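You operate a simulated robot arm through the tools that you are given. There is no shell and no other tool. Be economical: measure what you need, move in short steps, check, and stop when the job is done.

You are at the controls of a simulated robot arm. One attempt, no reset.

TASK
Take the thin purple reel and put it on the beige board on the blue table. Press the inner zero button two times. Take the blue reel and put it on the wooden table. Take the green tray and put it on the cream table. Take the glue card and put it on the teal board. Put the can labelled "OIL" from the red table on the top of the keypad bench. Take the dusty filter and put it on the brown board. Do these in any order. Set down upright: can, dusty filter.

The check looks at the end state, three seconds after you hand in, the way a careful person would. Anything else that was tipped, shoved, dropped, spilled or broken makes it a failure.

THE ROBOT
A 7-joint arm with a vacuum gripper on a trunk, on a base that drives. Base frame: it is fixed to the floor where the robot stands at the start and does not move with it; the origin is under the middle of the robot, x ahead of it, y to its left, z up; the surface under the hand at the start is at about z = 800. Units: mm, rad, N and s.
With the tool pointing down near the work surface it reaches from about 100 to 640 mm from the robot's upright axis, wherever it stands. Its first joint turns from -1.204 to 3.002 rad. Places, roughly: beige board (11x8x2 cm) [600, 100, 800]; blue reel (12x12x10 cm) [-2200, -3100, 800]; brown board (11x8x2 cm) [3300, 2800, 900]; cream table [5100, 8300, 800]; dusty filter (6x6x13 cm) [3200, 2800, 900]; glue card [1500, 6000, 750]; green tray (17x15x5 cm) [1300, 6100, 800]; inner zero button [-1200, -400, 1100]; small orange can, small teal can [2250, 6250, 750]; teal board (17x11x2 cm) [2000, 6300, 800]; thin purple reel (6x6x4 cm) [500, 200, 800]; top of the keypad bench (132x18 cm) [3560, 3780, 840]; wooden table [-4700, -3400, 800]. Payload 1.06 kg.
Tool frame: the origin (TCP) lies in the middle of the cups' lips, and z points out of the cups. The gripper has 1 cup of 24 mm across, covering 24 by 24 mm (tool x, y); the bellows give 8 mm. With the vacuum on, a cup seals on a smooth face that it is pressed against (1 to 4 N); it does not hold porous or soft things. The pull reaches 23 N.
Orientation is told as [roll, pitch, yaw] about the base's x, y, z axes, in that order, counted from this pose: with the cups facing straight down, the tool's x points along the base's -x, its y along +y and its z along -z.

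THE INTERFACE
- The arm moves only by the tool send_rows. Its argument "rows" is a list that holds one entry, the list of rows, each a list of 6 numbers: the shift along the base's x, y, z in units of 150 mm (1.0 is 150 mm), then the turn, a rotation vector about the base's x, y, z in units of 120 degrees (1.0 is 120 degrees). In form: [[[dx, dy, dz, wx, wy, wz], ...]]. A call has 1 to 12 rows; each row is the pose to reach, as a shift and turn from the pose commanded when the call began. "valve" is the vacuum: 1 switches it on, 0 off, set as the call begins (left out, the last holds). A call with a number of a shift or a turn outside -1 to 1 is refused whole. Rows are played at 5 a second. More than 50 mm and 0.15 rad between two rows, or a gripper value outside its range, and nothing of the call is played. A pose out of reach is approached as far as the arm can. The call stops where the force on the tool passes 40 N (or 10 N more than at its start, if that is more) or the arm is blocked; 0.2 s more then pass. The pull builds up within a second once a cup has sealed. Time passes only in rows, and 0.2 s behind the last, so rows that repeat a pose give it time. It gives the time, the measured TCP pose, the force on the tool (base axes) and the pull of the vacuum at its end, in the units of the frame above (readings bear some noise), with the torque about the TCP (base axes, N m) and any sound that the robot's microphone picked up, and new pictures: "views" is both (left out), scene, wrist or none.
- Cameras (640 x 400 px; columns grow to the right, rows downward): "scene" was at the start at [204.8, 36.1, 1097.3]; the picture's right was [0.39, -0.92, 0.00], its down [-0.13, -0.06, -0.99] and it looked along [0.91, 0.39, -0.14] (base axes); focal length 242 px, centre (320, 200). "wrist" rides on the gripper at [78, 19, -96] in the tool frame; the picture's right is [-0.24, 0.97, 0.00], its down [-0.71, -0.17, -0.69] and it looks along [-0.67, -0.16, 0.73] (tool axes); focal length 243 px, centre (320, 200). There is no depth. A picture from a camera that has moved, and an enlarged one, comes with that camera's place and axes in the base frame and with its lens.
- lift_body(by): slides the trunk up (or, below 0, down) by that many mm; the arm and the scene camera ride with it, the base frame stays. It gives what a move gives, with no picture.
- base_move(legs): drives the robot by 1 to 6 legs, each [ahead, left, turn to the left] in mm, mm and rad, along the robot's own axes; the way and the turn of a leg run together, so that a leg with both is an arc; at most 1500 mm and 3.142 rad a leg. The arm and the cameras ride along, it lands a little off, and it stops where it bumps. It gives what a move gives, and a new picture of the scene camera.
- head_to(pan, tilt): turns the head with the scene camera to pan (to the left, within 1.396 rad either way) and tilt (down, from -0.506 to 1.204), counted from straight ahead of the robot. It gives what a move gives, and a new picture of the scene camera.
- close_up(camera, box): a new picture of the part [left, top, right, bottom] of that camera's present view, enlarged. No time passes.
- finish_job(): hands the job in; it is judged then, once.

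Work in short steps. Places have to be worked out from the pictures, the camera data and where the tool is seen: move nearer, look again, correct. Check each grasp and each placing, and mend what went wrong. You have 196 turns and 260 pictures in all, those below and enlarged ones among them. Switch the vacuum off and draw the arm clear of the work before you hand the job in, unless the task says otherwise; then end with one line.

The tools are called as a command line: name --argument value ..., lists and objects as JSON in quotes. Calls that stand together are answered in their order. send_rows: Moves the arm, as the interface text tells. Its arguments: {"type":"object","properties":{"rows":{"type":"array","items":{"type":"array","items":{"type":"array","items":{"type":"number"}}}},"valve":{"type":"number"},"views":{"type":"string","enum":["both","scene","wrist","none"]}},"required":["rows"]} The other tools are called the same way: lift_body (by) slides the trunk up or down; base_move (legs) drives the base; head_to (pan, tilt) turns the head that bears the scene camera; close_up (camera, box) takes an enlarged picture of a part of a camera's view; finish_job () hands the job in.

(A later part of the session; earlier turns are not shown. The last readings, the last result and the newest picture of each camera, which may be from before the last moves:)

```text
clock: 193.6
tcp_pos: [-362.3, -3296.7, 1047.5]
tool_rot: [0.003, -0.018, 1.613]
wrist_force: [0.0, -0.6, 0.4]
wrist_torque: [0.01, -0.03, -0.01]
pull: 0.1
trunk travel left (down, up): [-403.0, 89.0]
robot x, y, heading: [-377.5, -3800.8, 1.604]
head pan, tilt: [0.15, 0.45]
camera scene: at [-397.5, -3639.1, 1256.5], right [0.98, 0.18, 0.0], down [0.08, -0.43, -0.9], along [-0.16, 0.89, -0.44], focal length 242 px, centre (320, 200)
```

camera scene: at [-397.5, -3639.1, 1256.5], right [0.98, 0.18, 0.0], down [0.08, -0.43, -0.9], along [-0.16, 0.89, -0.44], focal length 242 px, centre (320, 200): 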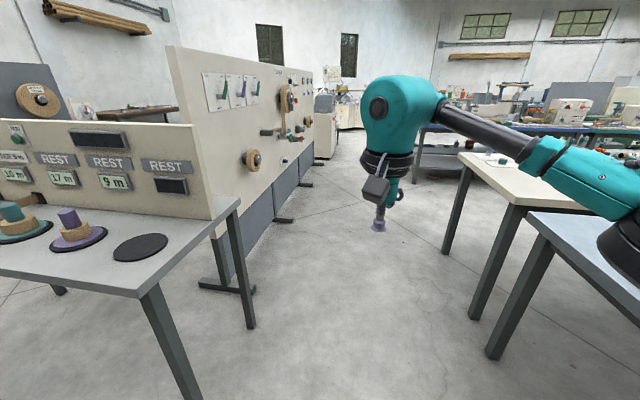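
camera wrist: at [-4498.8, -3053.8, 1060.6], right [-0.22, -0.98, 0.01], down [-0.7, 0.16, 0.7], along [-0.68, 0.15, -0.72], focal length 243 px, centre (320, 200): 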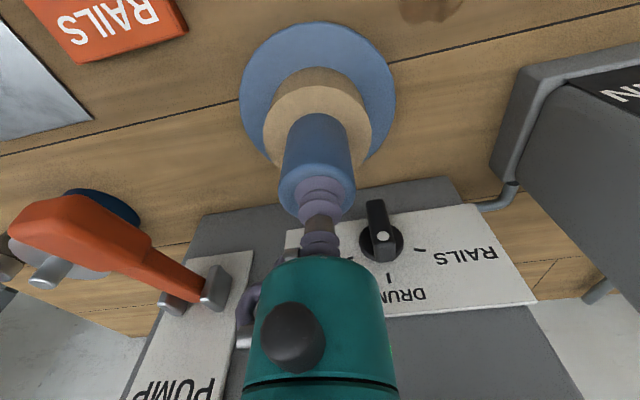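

The aisle ahead is clear. I'll drive north to about y=600 and look at the far side of the hall.

base_move --legs '[[0, 0, -0.033], [1500, 0, 0], [1500, 0, 0], [1400, 0, 0]]'

head_to --pan -0.3 --tilt 0.2

```text
clock: 215.0
tcp_pos: [-276.6, 1116.3, 1046.9]
tool_rot: [0.004, -0.017, 1.568]
wrist_force: [-0.7, -0.4, -0.5]
wrist_torque: [0.01, 0.01, -0.02]
pull: 0.0
trunk travel left (down, up): [-403.0, 89.0]
robot x, y, heading: [-309.7, 610.3, 1.551]
head pan, tilt: [0.15, 0.45]
camera scene: at [-325.7, 775.1, 1256.5], right [0.99, 0.14, 0.0], down [0.06, -0.43, -0.9], along [-0.12, 0.89, -0.44], focal length 242 px, centre (320, 200)
```

scene: 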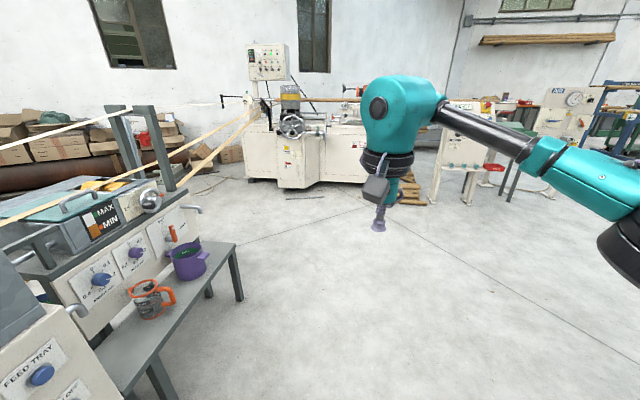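

```text
clock: 215.9
tcp_pos: [-277.3, 1115.7, 1046.9]
tool_rot: [0.005, -0.017, 1.57]
wrist_force: [-0.2, -0.5, 0.4]
wrist_torque: [-0.01, 0.01, -0.02]
pull: 0.0
trunk travel left (down, up): [-403.0, 89.0]
robot x, y, heading: [-314.3, 612.0, 1.556]
head pan, tilt: [-0.3, 0.201]
camera scene: at [-284.5, 772.6, 1279.7], right [0.95, -0.31, 0.0], down [-0.06, -0.19, -0.98], along [0.3, 0.93, -0.2], focal length 242 px, centre (320, 200)
```

scene: 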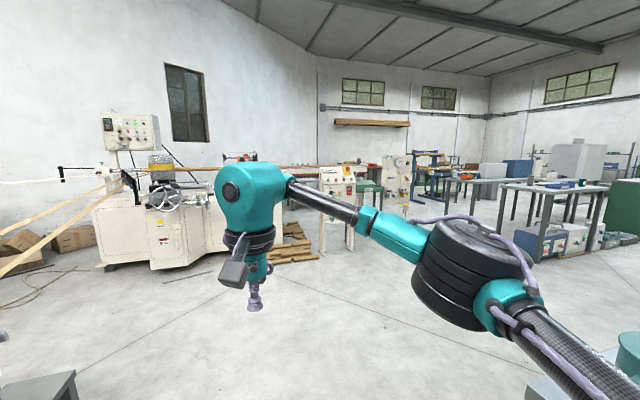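

The open floor leads northeast. I'll drive to about (1500,2000) and look again.

base_move --legs '[[1350, 0, 0], [0, 0, -1.4], [1500, 0, 0]]'

head_to --pan 0.5 --tilt 0.2

```text
clock: 233.2
tcp_pos: [1695.4, 2240.5, 1046.8]
tool_rot: [0.004, -0.019, 0.163]
wrist_force: [0.1, -0.3, 1.2]
wrist_torque: [0.0, -0.01, 0.0]
pull: 0.1
trunk travel left (down, up): [-403.0, 89.0]
robot x, y, heading: [1190.1, 2195.1, 0.152]
head pan, tilt: [-0.3, 0.201]
camera scene: at [1354.7, 2190.7, 1279.7], right [-0.15, -0.99, 0.0], down [-0.2, 0.03, -0.98], along [0.97, -0.15, -0.2], focal length 242 px, centre (320, 200)
```

scene: 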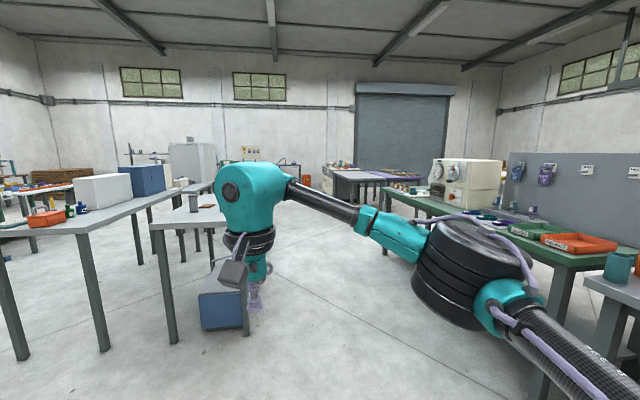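

```text
clock: 234.3
tcp_pos: [1695.9, 2239.9, 1048.1]
tool_rot: [0.002, -0.02, 0.164]
wrist_force: [-0.6, 0.4, 0.3]
wrist_torque: [0.01, 0.01, 0.0]
pull: 0.1
trunk travel left (down, up): [-403.0, 89.0]
robot x, y, heading: [1191.8, 2193.7, 0.15]
head pan, tilt: [0.499, 0.201]
camera scene: at [1336.6, 2260.9, 1279.7], right [0.6, -0.8, 0.0], down [-0.16, -0.12, -0.98], along [0.78, 0.59, -0.2], focal length 242 px, centre (320, 200)
```

scene: 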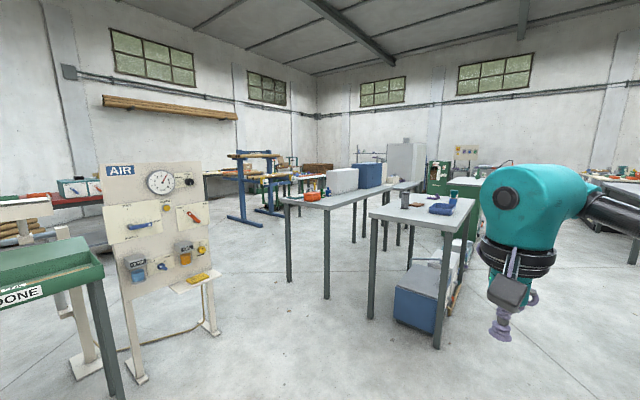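

Two grey tables stand to the northeast. I'll zoom in on them.

close_up --camera "scene" --box '[270, 130, 490, 260]'

```text
2.91 times, centred on (380, 195) of scene
camera zoom: at [1336.6, 2260.9, 1279.7], right [0.6, -0.8, 0.0], down [-0.16, -0.12, -0.98], along [0.78, 0.59, -0.2], focal length 704 px, centre (146, 214)
```

zoom: 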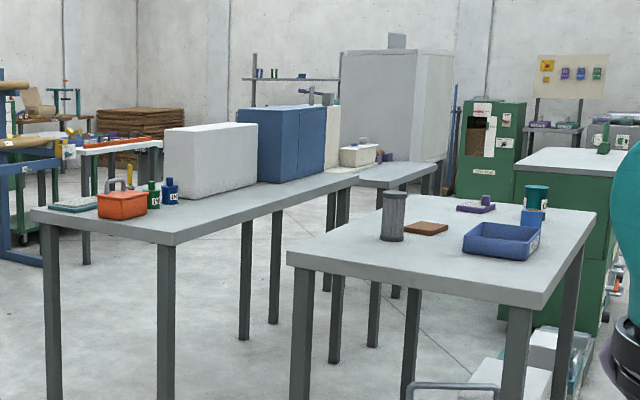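

The near table has the fluted dusty filter at about (3195,2836) and the brown board at about (3300,2780), with the table top near z=840. I'll approach from the south side.

base_move --legs '[[0, 0, -0.15], [1500, 0, 0], [540, 0, 0], [0, 0, 1.571]]'

head_to --pan 0.15 --tilt 0.45

```text
clock: 249.0
tcp_pos: [3285.5, 2714.2, 1047.1]
tool_rot: [0.003, -0.019, 1.577]
wrist_force: [-0.5, 0.2, -0.6]
wrist_torque: [-0.02, 0.01, -0.02]
pull: 0.1
trunk travel left (down, up): [-403.0, 89.0]
robot x, y, heading: [3248.7, 2207.8, 1.565]
head pan, tilt: [0.499, 0.201]
camera scene: at [3206.6, 2364.7, 1279.7], right [0.88, 0.47, 0.0], down [0.09, -0.18, -0.98], along [-0.46, 0.86, -0.2], focal length 242 px, centre (320, 200)
```

scene: 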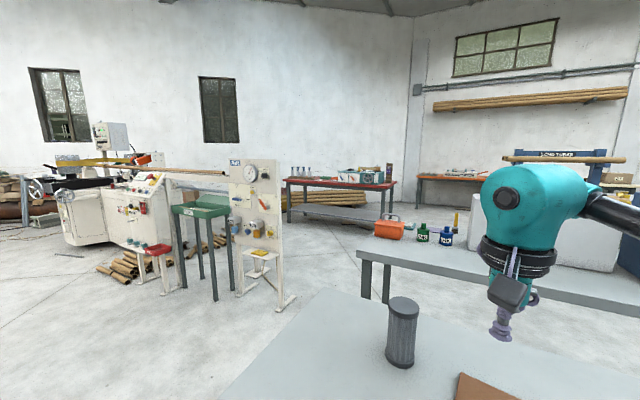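

```text
clock: 249.8
tcp_pos: [3285.3, 2713.6, 1047.6]
tool_rot: [0.004, -0.02, 1.576]
wrist_force: [0.2, -0.3, 0.3]
wrist_torque: [0.0, -0.01, -0.02]
pull: 0.0
trunk travel left (down, up): [-403.0, 89.0]
robot x, y, heading: [3250.9, 2209.7, 1.565]
head pan, tilt: [0.15, 0.45]
camera scene: at [3237.4, 2373.5, 1256.5], right [0.99, 0.14, 0.0], down [0.06, -0.43, -0.9], along [-0.13, 0.89, -0.43], focal length 242 px, centre (320, 200)
```

scene: 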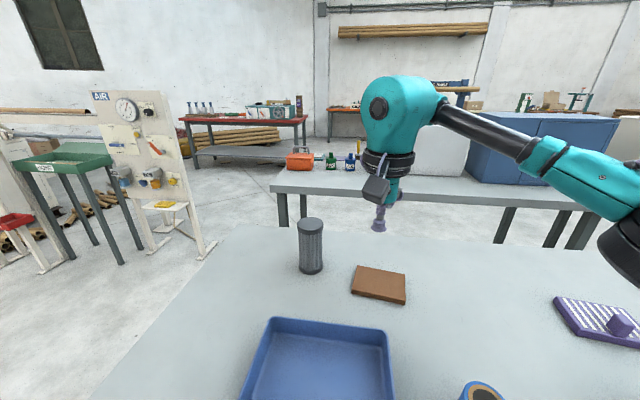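

The filter stands near (3145,2848) with its top at about 965, and the board is near (3306,2790). I'll shift left and closer, and zoom on the filter's top.

base_move --legs '[[0, 70, 0], [50, 0, 0]]'

close_up --camera "scene" --box '[270, 190, 430, 310]'

```text
clock: 251.8
tcp_pos: [3215.4, 2751.6, 1047.1]
tool_rot: [0.003, -0.019, 1.576]
wrist_force: [0.1, -0.6, -0.2]
wrist_torque: [-0.01, 0.0, 0.01]
pull: 0.0
trunk travel left (down, up): [-403.0, 89.0]
robot x, y, heading: [3178.8, 2242.7, 1.56]
head pan, tilt: [0.15, 0.45]
stopped in leg 2: the robot was blocked; the commanded pose is now the measured one
camera scene: at [3167.7, 2410.9, 1256.4], right [0.99, 0.14, 0.0], down [0.06, -0.43, -0.9], along [-0.13, 0.89, -0.44], focal length 242 px, centre (320, 200)
```

scene: 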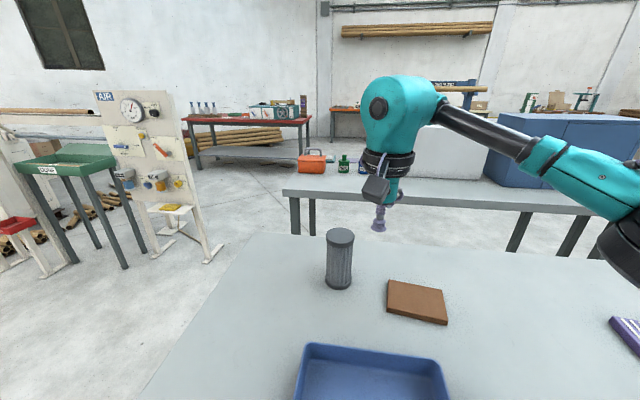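

```text
3.33 times, centred on (350, 250) of scene
camera zoom: at [3167.7, 2410.9, 1256.4], right [0.99, 0.14, 0.0], down [0.06, -0.43, -0.9], along [-0.13, 0.89, -0.44], focal length 806 px, centre (220, 33)
```

zoom: 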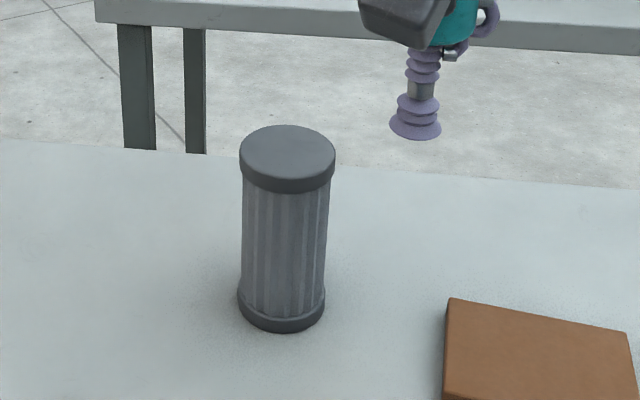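

The filter's top is a smooth cap at about (3149,2830,974). I'll move above it and check with the wrist camera.

send_rows --rows '[[[-0.15, 0.17, 0, 0, 0, 0], [-0.3, 0.35, -0.05, 0, 0, 0], [-0.44, 0.51, -0.15, 0, 0, 0], [-0.44, 0.51, -0.22, 0, 0, 0], [-0.44, 0.51, -0.22, 0, 0, 0]]]' --valve 1 --views "both"

```text
clock: 253.0
tcp_pos: [3147.8, 2828.5, 1012.6]
tool_rot: [0.002, -0.019, 1.578]
wrist_force: [-0.3, 0.6, 0.3]
wrist_torque: [0.0, -0.01, 0.04]
pull: 0.1
trunk travel left (down, up): [-403.0, 89.0]
robot x, y, heading: [3177.2, 2246.5, 1.565]
head pan, tilt: [0.15, 0.45]
camera scene: at [3167.6, 2410.5, 1256.5], right [0.99, 0.14, 0.0], down [0.06, -0.43, -0.9], along [-0.13, 0.89, -0.44], focal length 242 px, centre (320, 200)
camera wrist: at [3129.9, 2750.0, 1106.5], right [-0.97, 0.23, 0.01], down [0.17, 0.7, 0.7], along [0.15, 0.68, -0.72], focal length 243 px, centre (320, 200)
```

scene: 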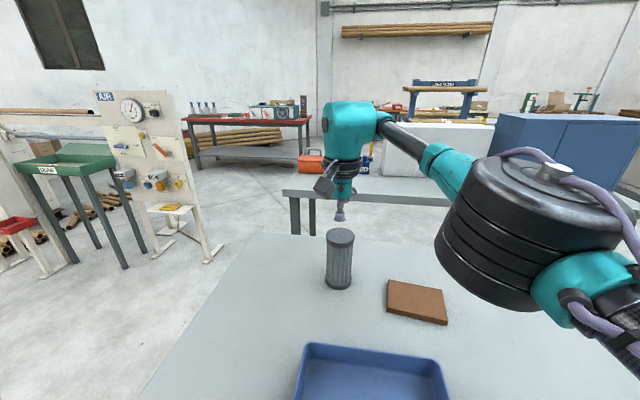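
wrist: 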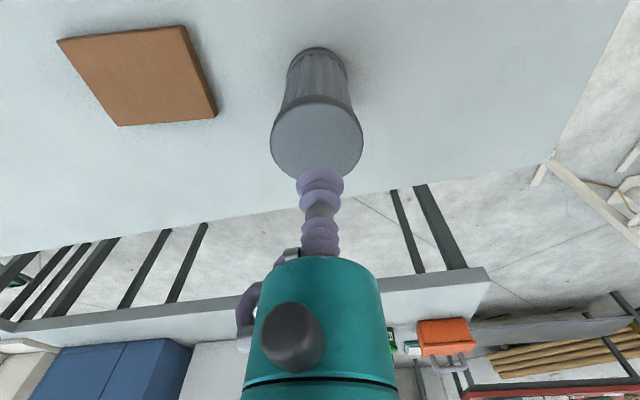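

The cap centre is at (3148,2825). I'll correct by 4 mm and descend to contact.

send_rows --rows '[[[0, -0.025, -0.1, 0, 0, 0], [0, -0.025, -0.2, 0, 0, 0], [0, -0.025, -0.235, 0, 0, 0], [0, -0.025, -0.25, 0, 0, 0], [0, -0.025, -0.265, 0, 0, 0], [0, -0.025, -0.275, 0, 0, 0], [0, -0.025, -0.275, 0, 0, 0], [0, -0.025, -0.275, 0, 0, 0], [0, -0.025, -0.275, 0, 0, 0]]]' --valve 1 --views "wrist"

```text
clock: 255.0
tcp_pos: [3149.0, 2824.1, 972.9]
tool_rot: [0.004, -0.02, 1.577]
wrist_force: [0.3, 2.6, 13.9]
wrist_torque: [-0.06, -0.04, -0.01]
pull: 23.0
trunk travel left (down, up): [-403.0, 89.0]
robot x, y, heading: [3181.6, 2247.6, 1.559]
head pan, tilt: [0.15, 0.45]
camera wrist: at [3130.3, 2745.0, 1067.1], right [-0.97, 0.23, 0.01], down [0.17, 0.7, 0.7], along [0.15, 0.68, -0.72], focal length 243 px, centre (320, 200)
```

wrist: 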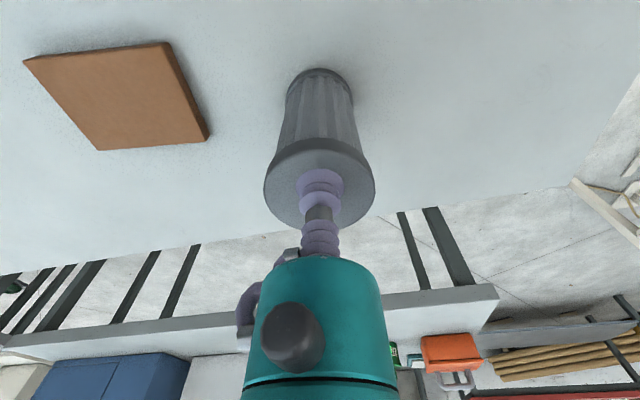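

It's sealed at 23 N. I'll lift 50 mm and carry it toward the board.

send_rows --rows '[[[0, 0, 0.15, 0, 0, 0], [0, 0, 0.37, 0, 0, 0], [0.2, -0.05, 0.37, 0, 0, 0], [0.4, -0.1, 0.37, 0, 0, 0], [0.6, -0.15, 0.37, 0, 0, 0], [0.8, -0.2, 0.37, 0, 0, 0], [1.0, -0.25, 0.37, 0, 0, 0], [1.0, -0.25, 0.37, 0, 0, 0]]]' --views "both"

```text
clock: 256.8
tcp_pos: [3297.8, 2785.5, 1027.6]
tool_rot: [0.004, -0.019, 1.575]
wrist_force: [-0.8, -0.4, -2.3]
wrist_torque: [-0.02, 0.05, -0.03]
pull: 22.6
trunk travel left (down, up): [-403.0, 89.0]
robot x, y, heading: [3181.0, 2242.1, 1.561]
head pan, tilt: [0.15, 0.45]
camera scene: at [3167.7, 2410.7, 1256.5], right [0.99, 0.14, 0.0], down [0.06, -0.43, -0.9], along [-0.13, 0.89, -0.44], focal length 242 px, centre (320, 200)
camera wrist: at [3279.4, 2707.3, 1120.9], right [-0.97, 0.23, 0.01], down [0.17, 0.7, 0.7], along [0.15, 0.68, -0.72], focal length 243 px, centre (320, 200)
```

scene: 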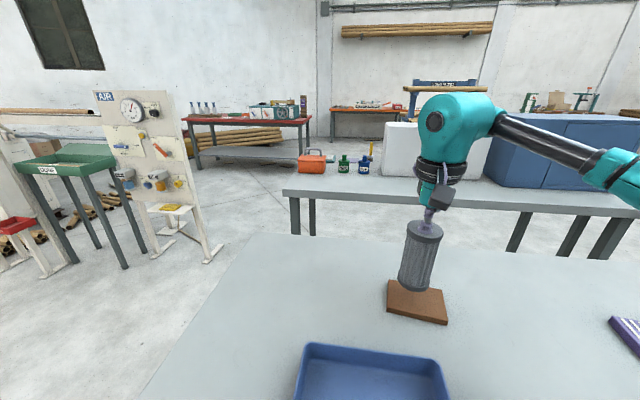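
wrist: 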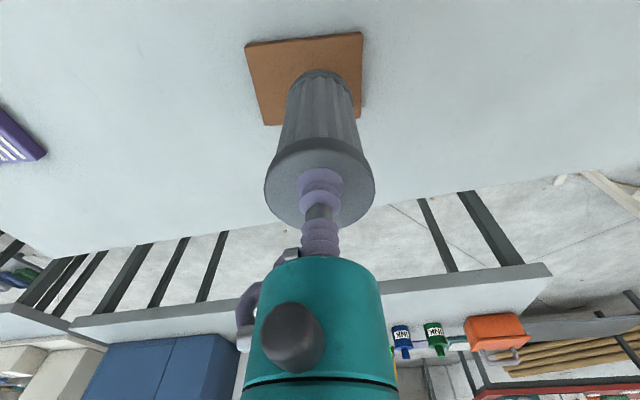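

The filter hangs vertically and the board centre is at (3307,2786). I'll nudge +9 mm in x and lower gently to contact.

send_rows --rows '[[[0.06, 0.0, -0.05, 0, 0, 0], [0.06, 0.0, -0.13, 0, 0, 0], [0.06, 0.0, -0.16, 0, 0, 0], [0.06, 0.0, -0.175, 0, 0, 0], [0.06, 0.0, -0.19, 0, 0, 0], [0.06, 0.0, -0.2, 0, 0, 0], [0.06, 0.0, -0.2, 0, 0, 0]]]' --views "scene"

```text
clock: 258.4
tcp_pos: [3307.5, 2786.8, 997.8]
tool_rot: [0.004, -0.019, 1.577]
wrist_force: [-0.5, -0.1, -2.1]
wrist_torque: [-0.03, 0.03, -0.01]
pull: 23.0
trunk travel left (down, up): [-403.0, 89.0]
robot x, y, heading: [3178.8, 2244.2, 1.564]
head pan, tilt: [0.15, 0.45]
camera scene: at [3167.7, 2410.7, 1256.5], right [0.99, 0.14, 0.0], down [0.06, -0.43, -0.9], along [-0.13, 0.89, -0.44], focal length 242 px, centre (320, 200)
```

scene: 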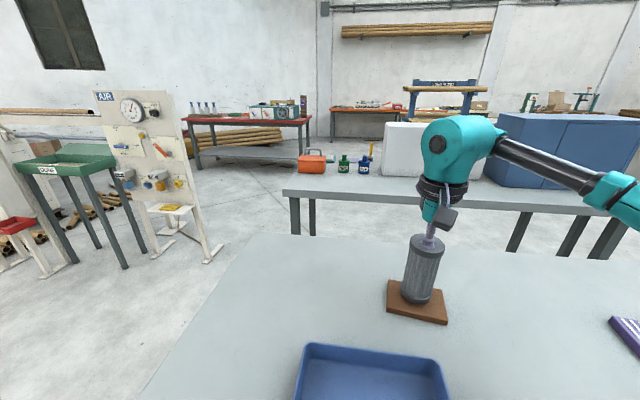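

No contact yet. I'll lower a few more millimetres.

send_rows --rows '[[[0, 0.0, -0.015, 0, 0, 0], [0, 0.0, -0.03, 0, 0, 0], [0, 0.0, -0.045, 0, 0, 0], [0, 0, -0.045, 0, 0, 0]]]' --views "none"

close_up --camera "scene" --box '[360, 220, 480, 340]'

```text
clock: 259.4
tcp_pos: [3308.0, 2787.6, 991.6]
tool_rot: [0.004, -0.019, 1.576]
wrist_force: [1.0, 0.1, -2.1]
wrist_torque: [-0.01, -0.03, 0.02]
pull: 23.0
trunk travel left (down, up): [-403.0, 89.0]
robot x, y, heading: [3182.4, 2249.4, 1.562]
head pan, tilt: [0.15, 0.45]
```

```text
3.33 times, centred on (420, 280) of scene
camera zoom: at [3167.7, 2410.7, 1256.5], right [0.99, 0.14, 0.0], down [0.06, -0.43, -0.9], along [-0.13, 0.89, -0.44], focal length 806 px, centre (-13, -67)
```

zoom: 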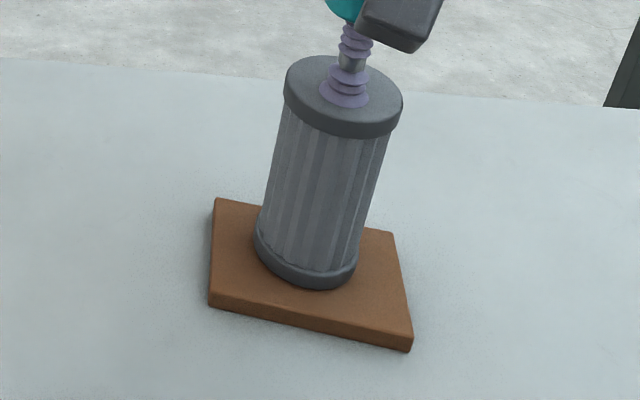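

Still just above the board. I'll go down a few more steps.

send_rows --rows '[[[0, 0.0, -0.015, 0, 0, 0], [0, 0.0, -0.03, 0, 0, 0], [0, 0.0, -0.04, 0, 0, 0], [0, 0, -0.04, 0, 0, 0]]]' --views "none"

```text
clock: 260.4
tcp_pos: [3307.8, 2786.0, 988.1]
tool_rot: [0.005, -0.023, 1.574]
wrist_force: [-0.3, 3.0, 18.0]
wrist_torque: [-0.03, -0.05, -0.03]
pull: 23.2
trunk travel left (down, up): [-403.0, 89.0]
robot x, y, heading: [3180.2, 2246.7, 1.567]
head pan, tilt: [0.15, 0.45]
```

It is in contact at 18 N. I'll release and rise.

send_rows --rows '[[[0, 0, 0.01, 0, 0, 0], [0, 0, 0.015, 0, 0, 0], [0, 0, 0.015, 0, 0, 0], [0, 0, 0.015, 0, 0, 0], [0, 0, 0.08, 0, 0, 0], [0, 0, 0.3, 0, 0, 0], [0, 0, 0.5, 0, 0, 0], [0, 0, 0.5, 0, 0, 0]]]' --valve 0 --views "scene"

```text
clock: 262.2
tcp_pos: [3307.0, 2785.4, 1061.7]
tool_rot: [0.003, -0.02, 1.577]
wrist_force: [0.1, -0.4, 0.7]
wrist_torque: [-0.01, 0.01, 0.01]
pull: 0.0
trunk travel left (down, up): [-403.0, 89.0]
robot x, y, heading: [3178.7, 2244.4, 1.562]
head pan, tilt: [0.15, 0.45]
camera scene: at [3167.7, 2410.6, 1256.5], right [0.99, 0.14, 0.0], down [0.06, -0.43, -0.9], along [-0.13, 0.89, -0.44], focal length 242 px, centre (320, 200)
```

scene: 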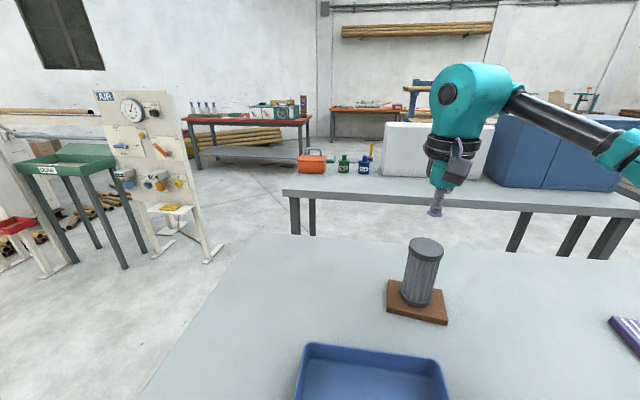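

The filter is upright on the board. To the northwest I can see the red table, around x 850-2500 and y 5500+. I'll pull the tool in, back out, and drive north through the gap at x≈2450.

send_rows --rows '[[[-0.2, -0.1, 0.0, 0, 0, 0], [-0.4, -0.2, 0, 0, 0, 0], [-0.6, -0.3, 0, 0, 0, 0], [-0.85, -0.4, 0, 0, 0, 0], [-0.85, -0.4, 0, 0, 0, 0]]]' --views "none"

base_move --legs '[[-120, 0, 0], [0, 730, 0], [1150, 0, 0]]'

head_to --pan -0.6 --tilt 0.3

```text
clock: 263.4
tcp_pos: [3181.5, 2726.8, 1061.2]
tool_rot: [0.004, -0.019, 1.577]
wrist_force: [-0.1, 0.6, -0.3]
wrist_torque: [0.0, -0.01, 0.01]
pull: 0.1
trunk travel left (down, up): [-403.0, 89.0]
robot x, y, heading: [3180.4, 2247.5, 1.561]
head pan, tilt: [0.15, 0.45]
```

```text
clock: 276.7
tcp_pos: [2450.4, 3782.1, 1061.2]
tool_rot: [0.005, -0.02, 1.577]
wrist_force: [-0.6, -0.2, -0.7]
wrist_torque: [-0.01, 0.02, -0.01]
pull: 0.1
trunk travel left (down, up): [-403.0, 89.0]
robot x, y, heading: [2448.5, 3303.7, 1.562]
head pan, tilt: [0.15, 0.45]
camera scene: at [2436.5, 3465.5, 1256.5], right [0.99, 0.14, 0.0], down [0.06, -0.43, -0.9], along [-0.13, 0.89, -0.44], focal length 242 px, centre (320, 200)
```

scene: 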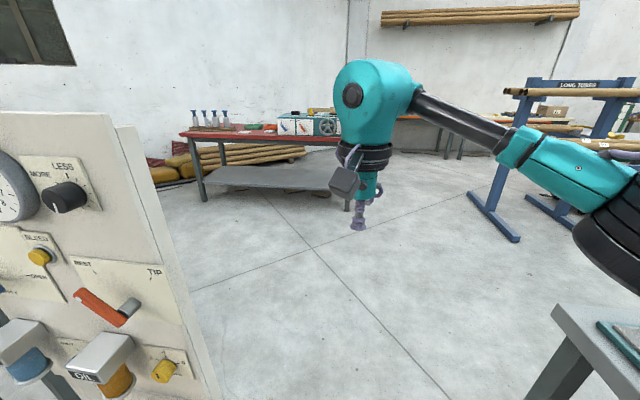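

```text
clock: 277.8
tcp_pos: [2450.3, 3781.5, 1061.7]
tool_rot: [0.004, -0.019, 1.576]
wrist_force: [0.0, -0.5, -0.5]
wrist_torque: [0.02, -0.03, 0.02]
pull: 0.0
trunk travel left (down, up): [-403.0, 89.0]
robot x, y, heading: [2450.4, 3301.9, 1.564]
head pan, tilt: [-0.6, 0.3]
camera scene: at [2502.8, 3451.0, 1270.4], right [0.82, -0.57, 0.0], down [-0.17, -0.24, -0.96], along [0.54, 0.78, -0.3], focal length 242 px, centre (320, 200)
```

scene: 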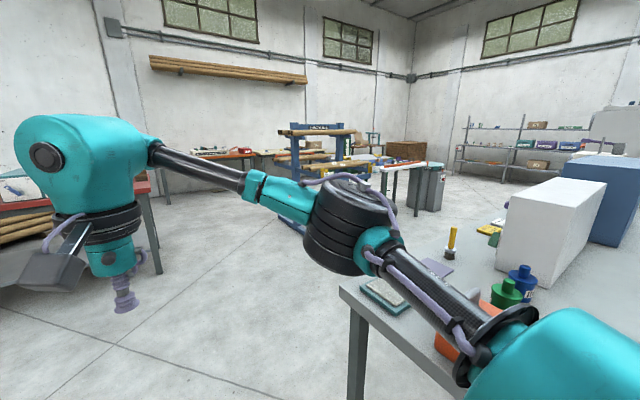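

Everything is clear. I'll continue north 900 mm and look back at the bench's north side, then at the red table.

base_move --legs '[[950, 0, 0]]'

head_to --pan -1.39 --tilt 0.3

head_to --pan 0.45 --tilt 0.3

```text
clock: 282.8
tcp_pos: [2445.8, 4726.3, 1062.5]
tool_rot: [0.003, -0.018, 1.586]
wrist_force: [0.1, -0.4, 0.2]
wrist_torque: [0.0, -0.01, 0.0]
pull: 0.1
trunk travel left (down, up): [-403.0, 89.0]
robot x, y, heading: [2451.2, 4245.4, 1.573]
head pan, tilt: [-0.6, 0.3]
camera scene: at [2502.5, 4395.1, 1270.4], right [0.83, -0.56, 0.0], down [-0.17, -0.24, -0.96], along [0.54, 0.79, -0.3], focal length 242 px, centre (320, 200)
```

scene: 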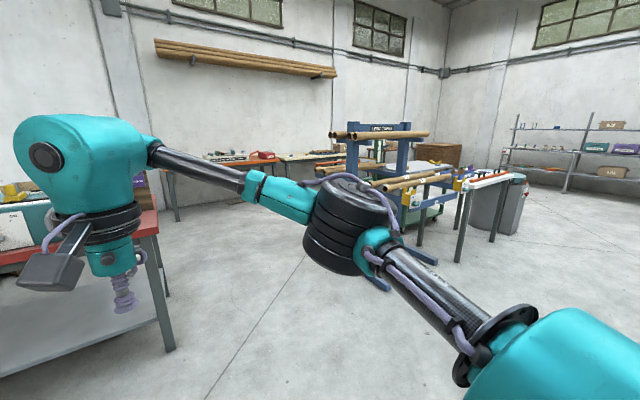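

```text
clock: 283.9
tcp_pos: [2446.6, 4724.0, 1063.1]
tool_rot: [0.003, -0.019, 1.586]
wrist_force: [0.3, -1.1, 0.2]
wrist_torque: [0.01, -0.02, -0.01]
pull: 0.0
trunk travel left (down, up): [-403.0, 89.0]
robot x, y, heading: [2450.1, 4246.1, 1.574]
head pan, tilt: [-1.389, 0.3]
camera scene: at [2541.9, 4334.9, 1270.4], right [0.19, -0.98, 0.0], down [-0.29, -0.05, -0.96], along [0.94, 0.18, -0.3], focal length 242 px, centre (320, 200)
```

scene: 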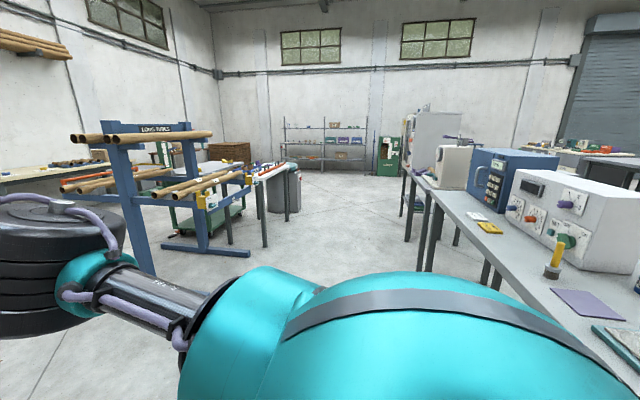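

```text
clock: 285.7
tcp_pos: [2445.6, 4725.5, 1061.7]
tool_rot: [0.006, -0.021, 1.586]
wrist_force: [-0.7, 0.8, 1.0]
wrist_torque: [0.02, 0.02, 0.03]
pull: 0.2
trunk travel left (down, up): [-403.0, 89.0]
robot x, y, heading: [2449.8, 4245.0, 1.572]
head pan, tilt: [0.45, 0.3]
camera scene: at [2409.2, 4401.5, 1270.4], right [0.9, 0.44, 0.0], down [0.13, -0.27, -0.96], along [-0.42, 0.86, -0.3], focal length 242 px, centre (320, 200)
```

scene: 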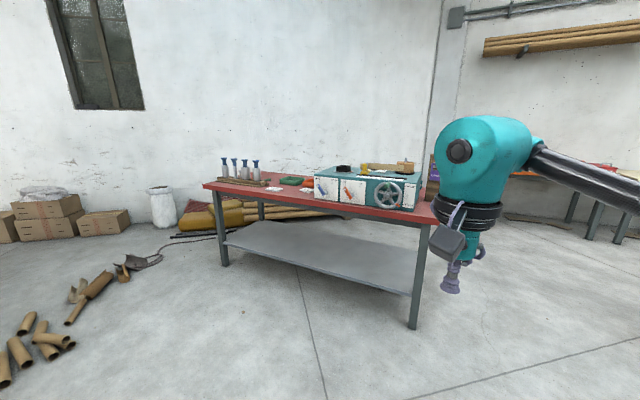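

The keypad bench has its panels facing north, with a strip of free top in front of them. Now I'll zoom in on the red table.

close_up --camera "scene" --box '[195, 140, 455, 230]'

```text
2.46 times, centred on (325, 185) of scene
camera zoom: at [2409.2, 4401.5, 1270.4], right [0.9, 0.44, 0.0], down [0.13, -0.27, -0.96], along [-0.42, 0.86, -0.3], focal length 596 px, centre (308, 237)
```

zoom: 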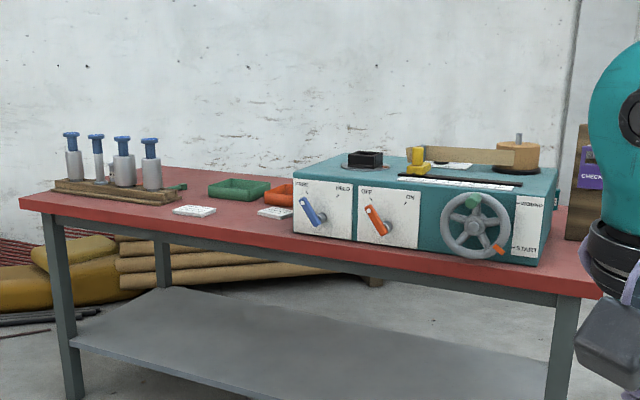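

I see the green tray near (1290,6146) and two white cards near (1321,5838) and (1566,5925). I'll move nearer, in front of the table's left half.

base_move --legs '[[0, 1000, 0], [800, 0, 0]]'

head_to --pan 0.0 --tilt 0.4

```text
clock: 292.2
tcp_pos: [1753.6, 4722.3, 1060.7]
tool_rot: [0.007, -0.018, 1.587]
wrist_force: [-0.3, -0.1, -0.4]
wrist_torque: [0.0, 0.01, -0.03]
pull: 0.2
trunk travel left (down, up): [-403.0, 89.0]
robot x, y, heading: [1760.6, 4244.6, 1.577]
head pan, tilt: [0.45, 0.3]
stopped in leg 1: the robot was blocked; the commanded pose is now the measured one
camera scene: at [1717.2, 4399.1, 1270.4], right [0.9, 0.44, 0.0], down [0.13, -0.27, -0.96], along [-0.42, 0.86, -0.3], focal length 242 px, centre (320, 200)
```

scene: 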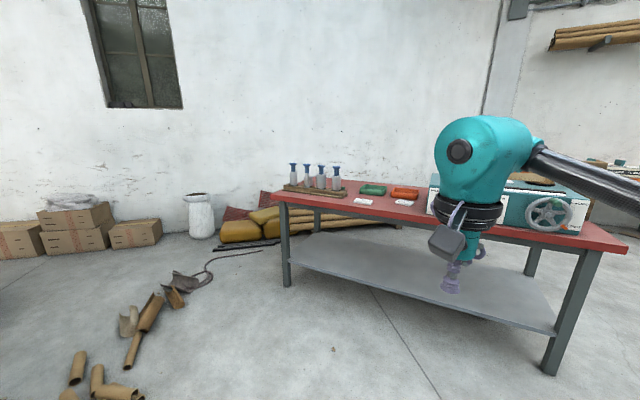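

```text
clock: 293.1
tcp_pos: [1753.1, 4721.5, 1062.0]
tool_rot: [0.005, -0.019, 1.585]
wrist_force: [0.1, 0.2, 0.1]
wrist_torque: [-0.01, 0.0, -0.01]
pull: 0.1
trunk travel left (down, up): [-403.0, 89.0]
robot x, y, heading: [1758.8, 4242.7, 1.575]
head pan, tilt: [0.0, 0.4]
camera scene: at [1757.3, 4407.8, 1261.2], right [1.0, 0.0, 0.0], down [0.0, -0.39, -0.92], along [0.0, 0.92, -0.39], focal length 242 px, centre (320, 200)
```

scene: 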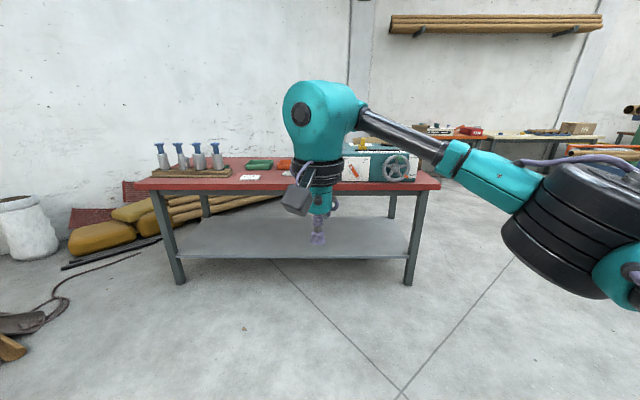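

Something off to the left stopped the sideways move. I'll drive forward toward the table instead and then look.

base_move --legs '[[850, 0, 0], [0, 250, 0]]'

head_to --pan 0.25 --tilt 0.5

```text
clock: 300.0
tcp_pos: [1523.9, 5584.9, 1061.5]
tool_rot: [0.004, -0.019, 1.572]
wrist_force: [1.0, -0.5, -0.3]
wrist_torque: [-0.02, 0.02, -0.01]
pull: 0.1
trunk travel left (down, up): [-403.0, 89.0]
robot x, y, heading: [1522.9, 5107.6, 1.561]
head pan, tilt: [0.0, 0.4]
camera scene: at [1523.1, 5270.1, 1261.2], right [1.0, -0.01, 0.0], down [0.0, -0.39, -0.92], along [0.01, 0.92, -0.39], focal length 242 px, centre (320, 200)
```

scene: 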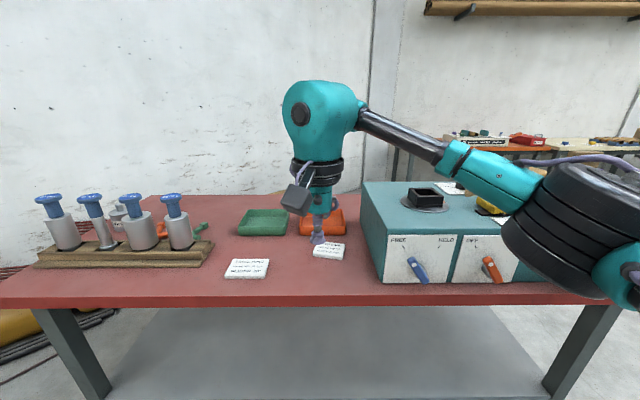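

```text
clock: 300.7
tcp_pos: [1524.9, 5584.4, 1061.7]
tool_rot: [0.005, -0.018, 1.574]
wrist_force: [0.2, -0.1, 0.8]
wrist_torque: [-0.02, 0.03, 0.0]
pull: 0.1
trunk travel left (down, up): [-403.0, 89.0]
robot x, y, heading: [1526.5, 5105.1, 1.563]
head pan, tilt: [0.25, 0.499]
camera scene: at [1500.8, 5265.8, 1252.1], right [0.97, 0.24, 0.0], down [0.11, -0.46, -0.88], along [-0.21, 0.85, -0.48], focal length 242 px, centre (320, 200)
```

scene: 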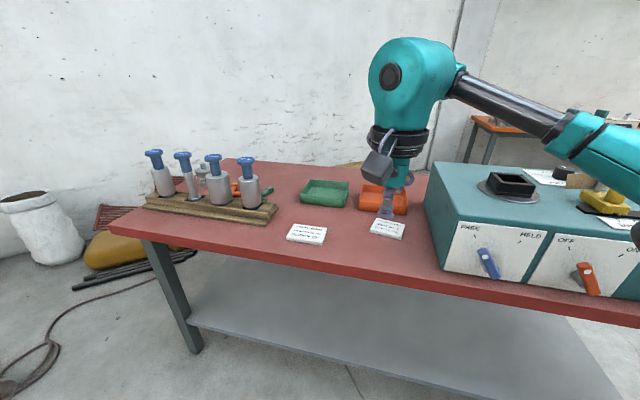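

close_up --camera "scene" --box '[220, 160, 440, 270]'

head_to --pan -0.3 --tilt 0.4

```text
2.91 times, centred on (330, 215) of scene
camera zoom: at [1500.8, 5265.8, 1252.1], right [0.97, 0.24, 0.0], down [0.11, -0.46, -0.88], along [-0.21, 0.85, -0.48], focal length 704 px, centre (291, 156)
```

zoom: 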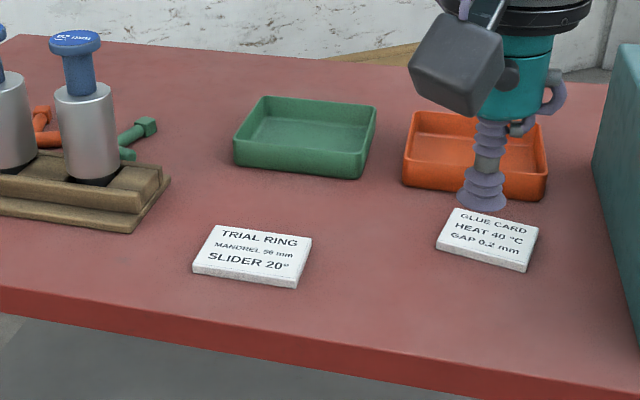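

```text
clock: 301.7
tcp_pos: [1525.1, 5585.3, 1061.1]
tool_rot: [0.005, -0.019, 1.572]
wrist_force: [0.4, -0.2, -0.5]
wrist_torque: [-0.03, 0.01, 0.02]
pull: 0.0
trunk travel left (down, up): [-403.0, 89.0]
robot x, y, heading: [1525.3, 5106.4, 1.564]
head pan, tilt: [-0.3, 0.4]
camera scene: at [1550.6, 5265.7, 1261.2], right [0.95, -0.3, 0.0], down [-0.12, -0.37, -0.92], along [0.28, 0.88, -0.39], focal length 242 px, centre (320, 200)
```

scene: 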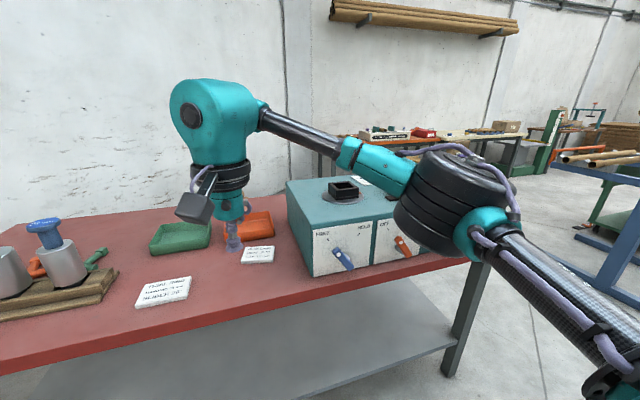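

The right-hand card is the GLUE CARD, at about (1562,5991). The green tray is near (1296,6180), with the table top at about z 750 and the front edge at y≈5795. I'll stand at (1300,5570) to reach both with the elbow clear of the teal machine.

base_move --legs '[[0, 225, 0], [455, 0, 0]]'

head_to --pan -0.35 --tilt 0.6

```text
clock: 306.6
tcp_pos: [1300.6, 6054.1, 1061.7]
tool_rot: [0.006, -0.016, 1.585]
wrist_force: [-0.1, -0.6, 1.4]
wrist_torque: [-0.05, -0.02, -0.03]
pull: 0.0
trunk travel left (down, up): [-403.0, 89.0]
robot x, y, heading: [1304.7, 5569.7, 1.576]
head pan, tilt: [-0.3, 0.4]
camera scene: at [1330.8, 5735.1, 1261.1], right [0.96, -0.29, 0.0], down [-0.11, -0.37, -0.92], along [0.27, 0.88, -0.39], focal length 242 px, centre (320, 200)
```

scene: 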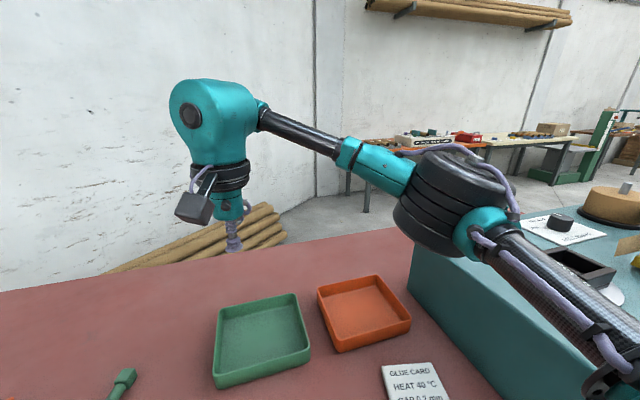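

```text
clock: 307.4
tcp_pos: [1300.3, 6053.0, 1061.5]
tool_rot: [0.004, -0.019, 1.584]
wrist_force: [0.0, -0.4, -0.5]
wrist_torque: [0.0, -0.01, 0.03]
pull: 0.1
trunk travel left (down, up): [-403.0, 89.0]
robot x, y, heading: [1304.9, 5569.5, 1.573]
head pan, tilt: [-0.351, 0.6]
camera scene: at [1333.7, 5729.2, 1243.0], right [0.94, -0.34, 0.0], down [-0.19, -0.53, -0.83], along [0.28, 0.78, -0.56], focal length 242 px, centre (320, 200)
```

scene: 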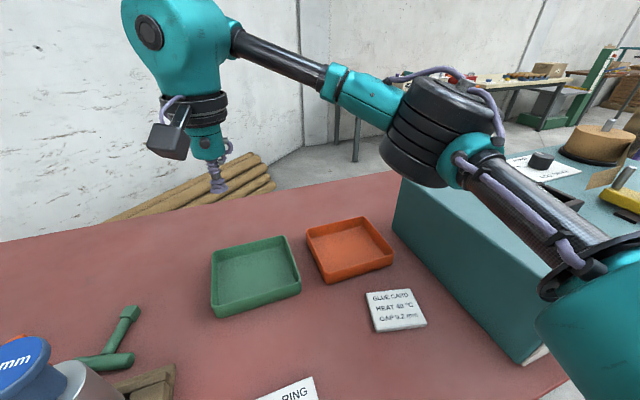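

I'll bring the tool toward the glue card, near (1580,5958), staying high.

send_rows --rows '[[[0.15, -0.15, 0, 0, 0, 0], [0.35, -0.25, 0, 0, 0, 0], [0.6, -0.35, 0, 0, 0, 0], [0.8, -0.45, 0, 0, 0, 0], [1.0, -0.55, 0, 0, 0, 0], [1.0, -0.55, 0, 0, 0, 0]]]' --views "scene"

```text
clock: 308.8
tcp_pos: [1452.8, 5972.3, 1062.8]
tool_rot: [0.007, -0.018, 1.584]
wrist_force: [-0.5, 0.8, -0.8]
wrist_torque: [0.0, 0.02, 0.0]
pull: 0.0
trunk travel left (down, up): [-403.0, 89.0]
robot x, y, heading: [1305.4, 5574.7, 1.571]
head pan, tilt: [-0.351, 0.6]
camera scene: at [1333.6, 5729.3, 1242.9], right [0.94, -0.34, 0.0], down [-0.19, -0.53, -0.83], along [0.28, 0.78, -0.56], focal length 242 px, centre (320, 200)
```

scene: 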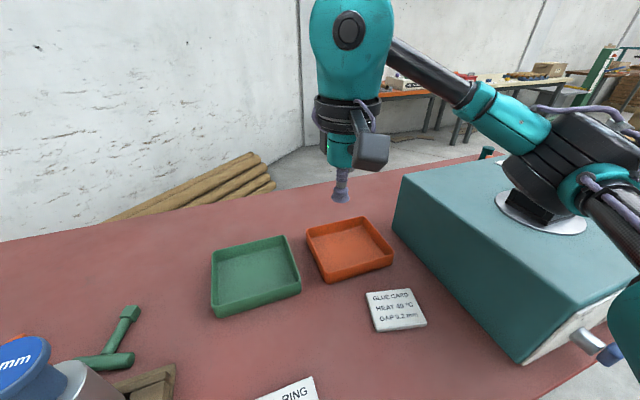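

The elbow is around z 1127, well above the machine. I'll continue over the card and lower partway, checking both views.

send_rows --rows '[[[0.2, -0.02, -0.1, 0, 0, 0], [0.4, -0.04, -0.3, 0, 0, 0], [0.6, -0.06, -0.5, 0, 0, 0], [0.83, -0.09, -0.7, 0, 0, 0], [0.83, -0.09, -0.9, 0, 0, 0], [0.83, -0.09, -0.9, 0, 0, 0]]]' --views "both"

```text
clock: 310.2
tcp_pos: [1575.4, 5959.2, 925.9]
tool_rot: [0.003, -0.019, 1.585]
wrist_force: [0.3, 0.5, 0.8]
wrist_torque: [-0.03, -0.01, 0.03]
pull: 0.1
trunk travel left (down, up): [-403.0, 89.0]
robot x, y, heading: [1300.9, 5569.1, 1.572]
head pan, tilt: [-0.351, 0.6]
camera scene: at [1333.7, 5729.2, 1243.0], right [0.94, -0.34, 0.0], down [-0.19, -0.53, -0.83], along [0.28, 0.78, -0.56], focal length 242 px, centre (320, 200)
camera wrist: at [1558.1, 5879.4, 1019.3], right [-0.97, 0.22, 0.01], down [0.16, 0.7, 0.7], along [0.15, 0.68, -0.72], focal length 243 px, centre (320, 200)
```

scene: 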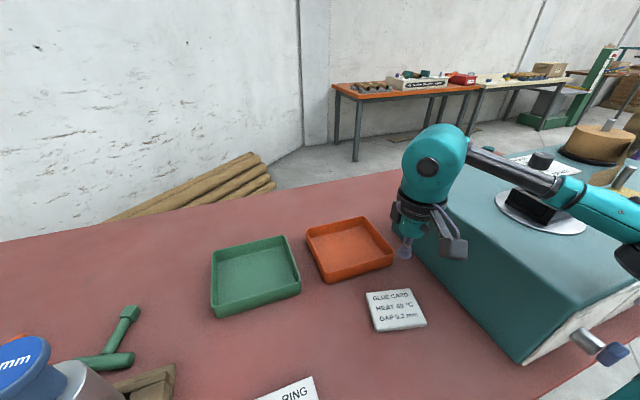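
wrist: 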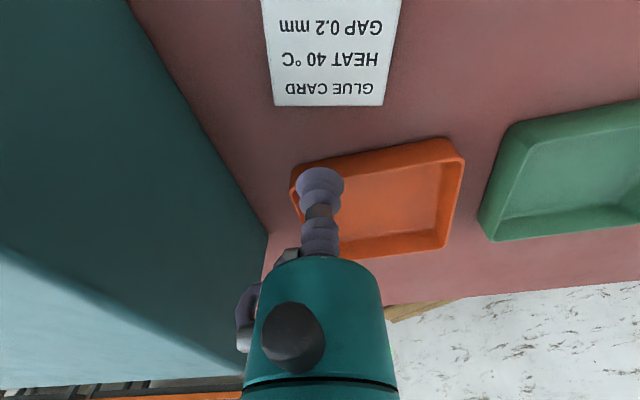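

The card centre looks to be near (1568,5948). I'll shift there and lower to about 820 for another look.

send_rows --rows '[[[-0.05, -0.07, -0.2, 0, 0, 0], [-0.05, -0.07, -0.45, 0, 0, 0], [-0.05, -0.07, -0.68, 0, 0, 0], [-0.05, -0.07, -0.68, 0, 0, 0]]]' --views "both"

```text
clock: 311.2
tcp_pos: [1566.8, 5946.5, 826.0]
tool_rot: [0.004, -0.017, 1.584]
wrist_force: [0.1, 0.9, 0.9]
wrist_torque: [0.01, 0.01, -0.02]
pull: 0.1
trunk travel left (down, up): [-403.0, 89.0]
robot x, y, heading: [1303.2, 5573.1, 1.574]
head pan, tilt: [-0.351, 0.6]
camera scene: at [1333.7, 5729.2, 1243.0], right [0.94, -0.34, 0.0], down [-0.19, -0.53, -0.83], along [0.28, 0.78, -0.56], focal length 242 px, centre (320, 200)
camera wrist: at [1549.4, 5868.0, 919.2], right [-0.97, 0.22, 0.01], down [0.17, 0.7, 0.7], along [0.15, 0.68, -0.72], focal length 243 px, centre (320, 200)
```

scene: 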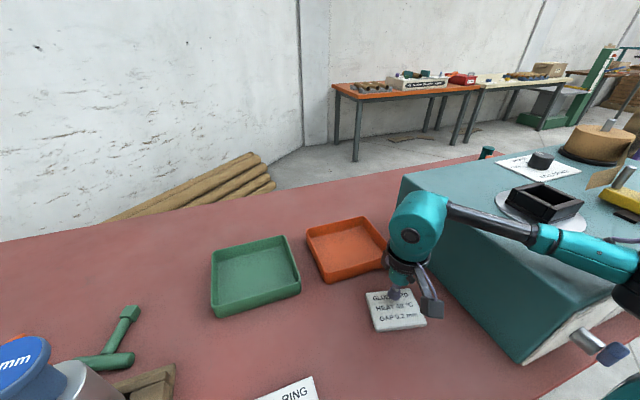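
wrist: 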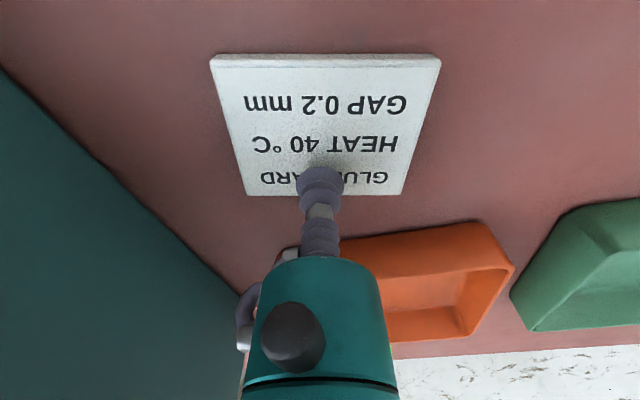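

The cup is 4 mm from the card's centre. I'll descend with the vacuum on.

send_rows --rows '[[[-0.025, 0, -0.2, 0, 0, 0], [-0.025, 0, -0.33, 0, 0, 0], [-0.025, 0, -0.37, 0, 0, 0], [-0.025, 0, -0.39, 0, 0, 0], [-0.025, 0, -0.405, 0, 0, 0], [-0.025, 0, -0.42, 0, 0, 0], [-0.025, 0, -0.43, 0, 0, 0], [-0.025, 0, -0.43, 0, 0, 0], [-0.025, 0, -0.43, 0, 0, 0]]]' --valve 1 --views "none"

```text
clock: 311.6
tcp_pos: [1562.5, 5949.8, 803.7]
tool_rot: [0.008, -0.027, 1.582]
wrist_force: [1.0, -5.8, 15.8]
wrist_torque: [0.03, 0.04, 0.01]
pull: 22.8
trunk travel left (down, up): [-403.0, 89.0]
robot x, y, heading: [1307.4, 5569.1, 1.572]
head pan, tilt: [-0.351, 0.6]
stopped in row 2: the force on the tool passed its limit at 55 N (the readings are from after the stop); the commanded pose is now the measured one
```

The table is higher than I thought (about 795), and the card is sealed at 22.8 N. I'll lift it and look.

send_rows --rows '[[[0, 0, 0.1, 0, 0, 0], [0, 0, 0.3, 0, 0, 0], [0, 0, 0.6, 0, 0, 0], [0, 0, 0.9, 0, 0, 0], [0, 0, 0.9, 0, 0, 0]]]' --views "both"

```text
clock: 312.8
tcp_pos: [1565.7, 5949.5, 933.3]
tool_rot: [0.008, -0.024, 1.581]
wrist_force: [0.2, 0.3, 0.4]
wrist_torque: [0.01, -0.02, -0.01]
pull: 22.9
trunk travel left (down, up): [-403.0, 89.0]
robot x, y, heading: [1305.3, 5574.2, 1.567]
head pan, tilt: [-0.351, 0.6]
camera scene: at [1334.0, 5729.3, 1242.9], right [0.94, -0.34, 0.0], down [-0.19, -0.53, -0.83], along [0.28, 0.78, -0.56], focal length 242 px, centre (320, 200)
camera wrist: at [1548.4, 5869.7, 1027.0], right [-0.97, 0.22, 0.01], down [0.17, 0.69, 0.7], along [0.15, 0.69, -0.71], focal length 243 px, centre (320, 200)
```

scene: 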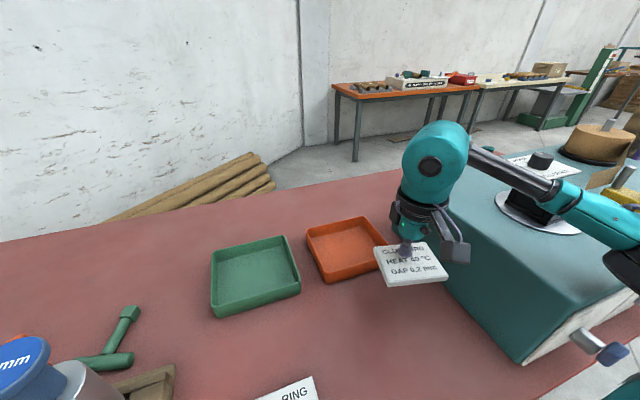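
wrist: 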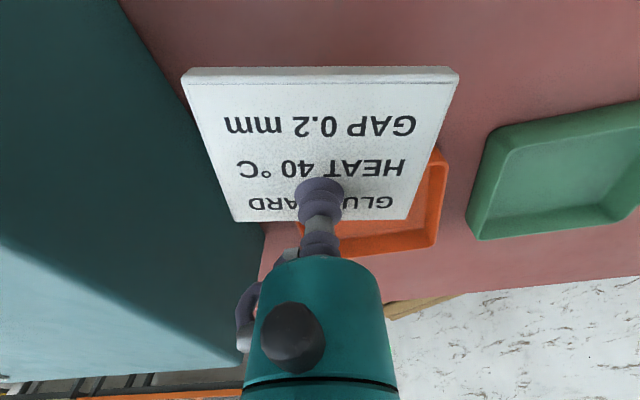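

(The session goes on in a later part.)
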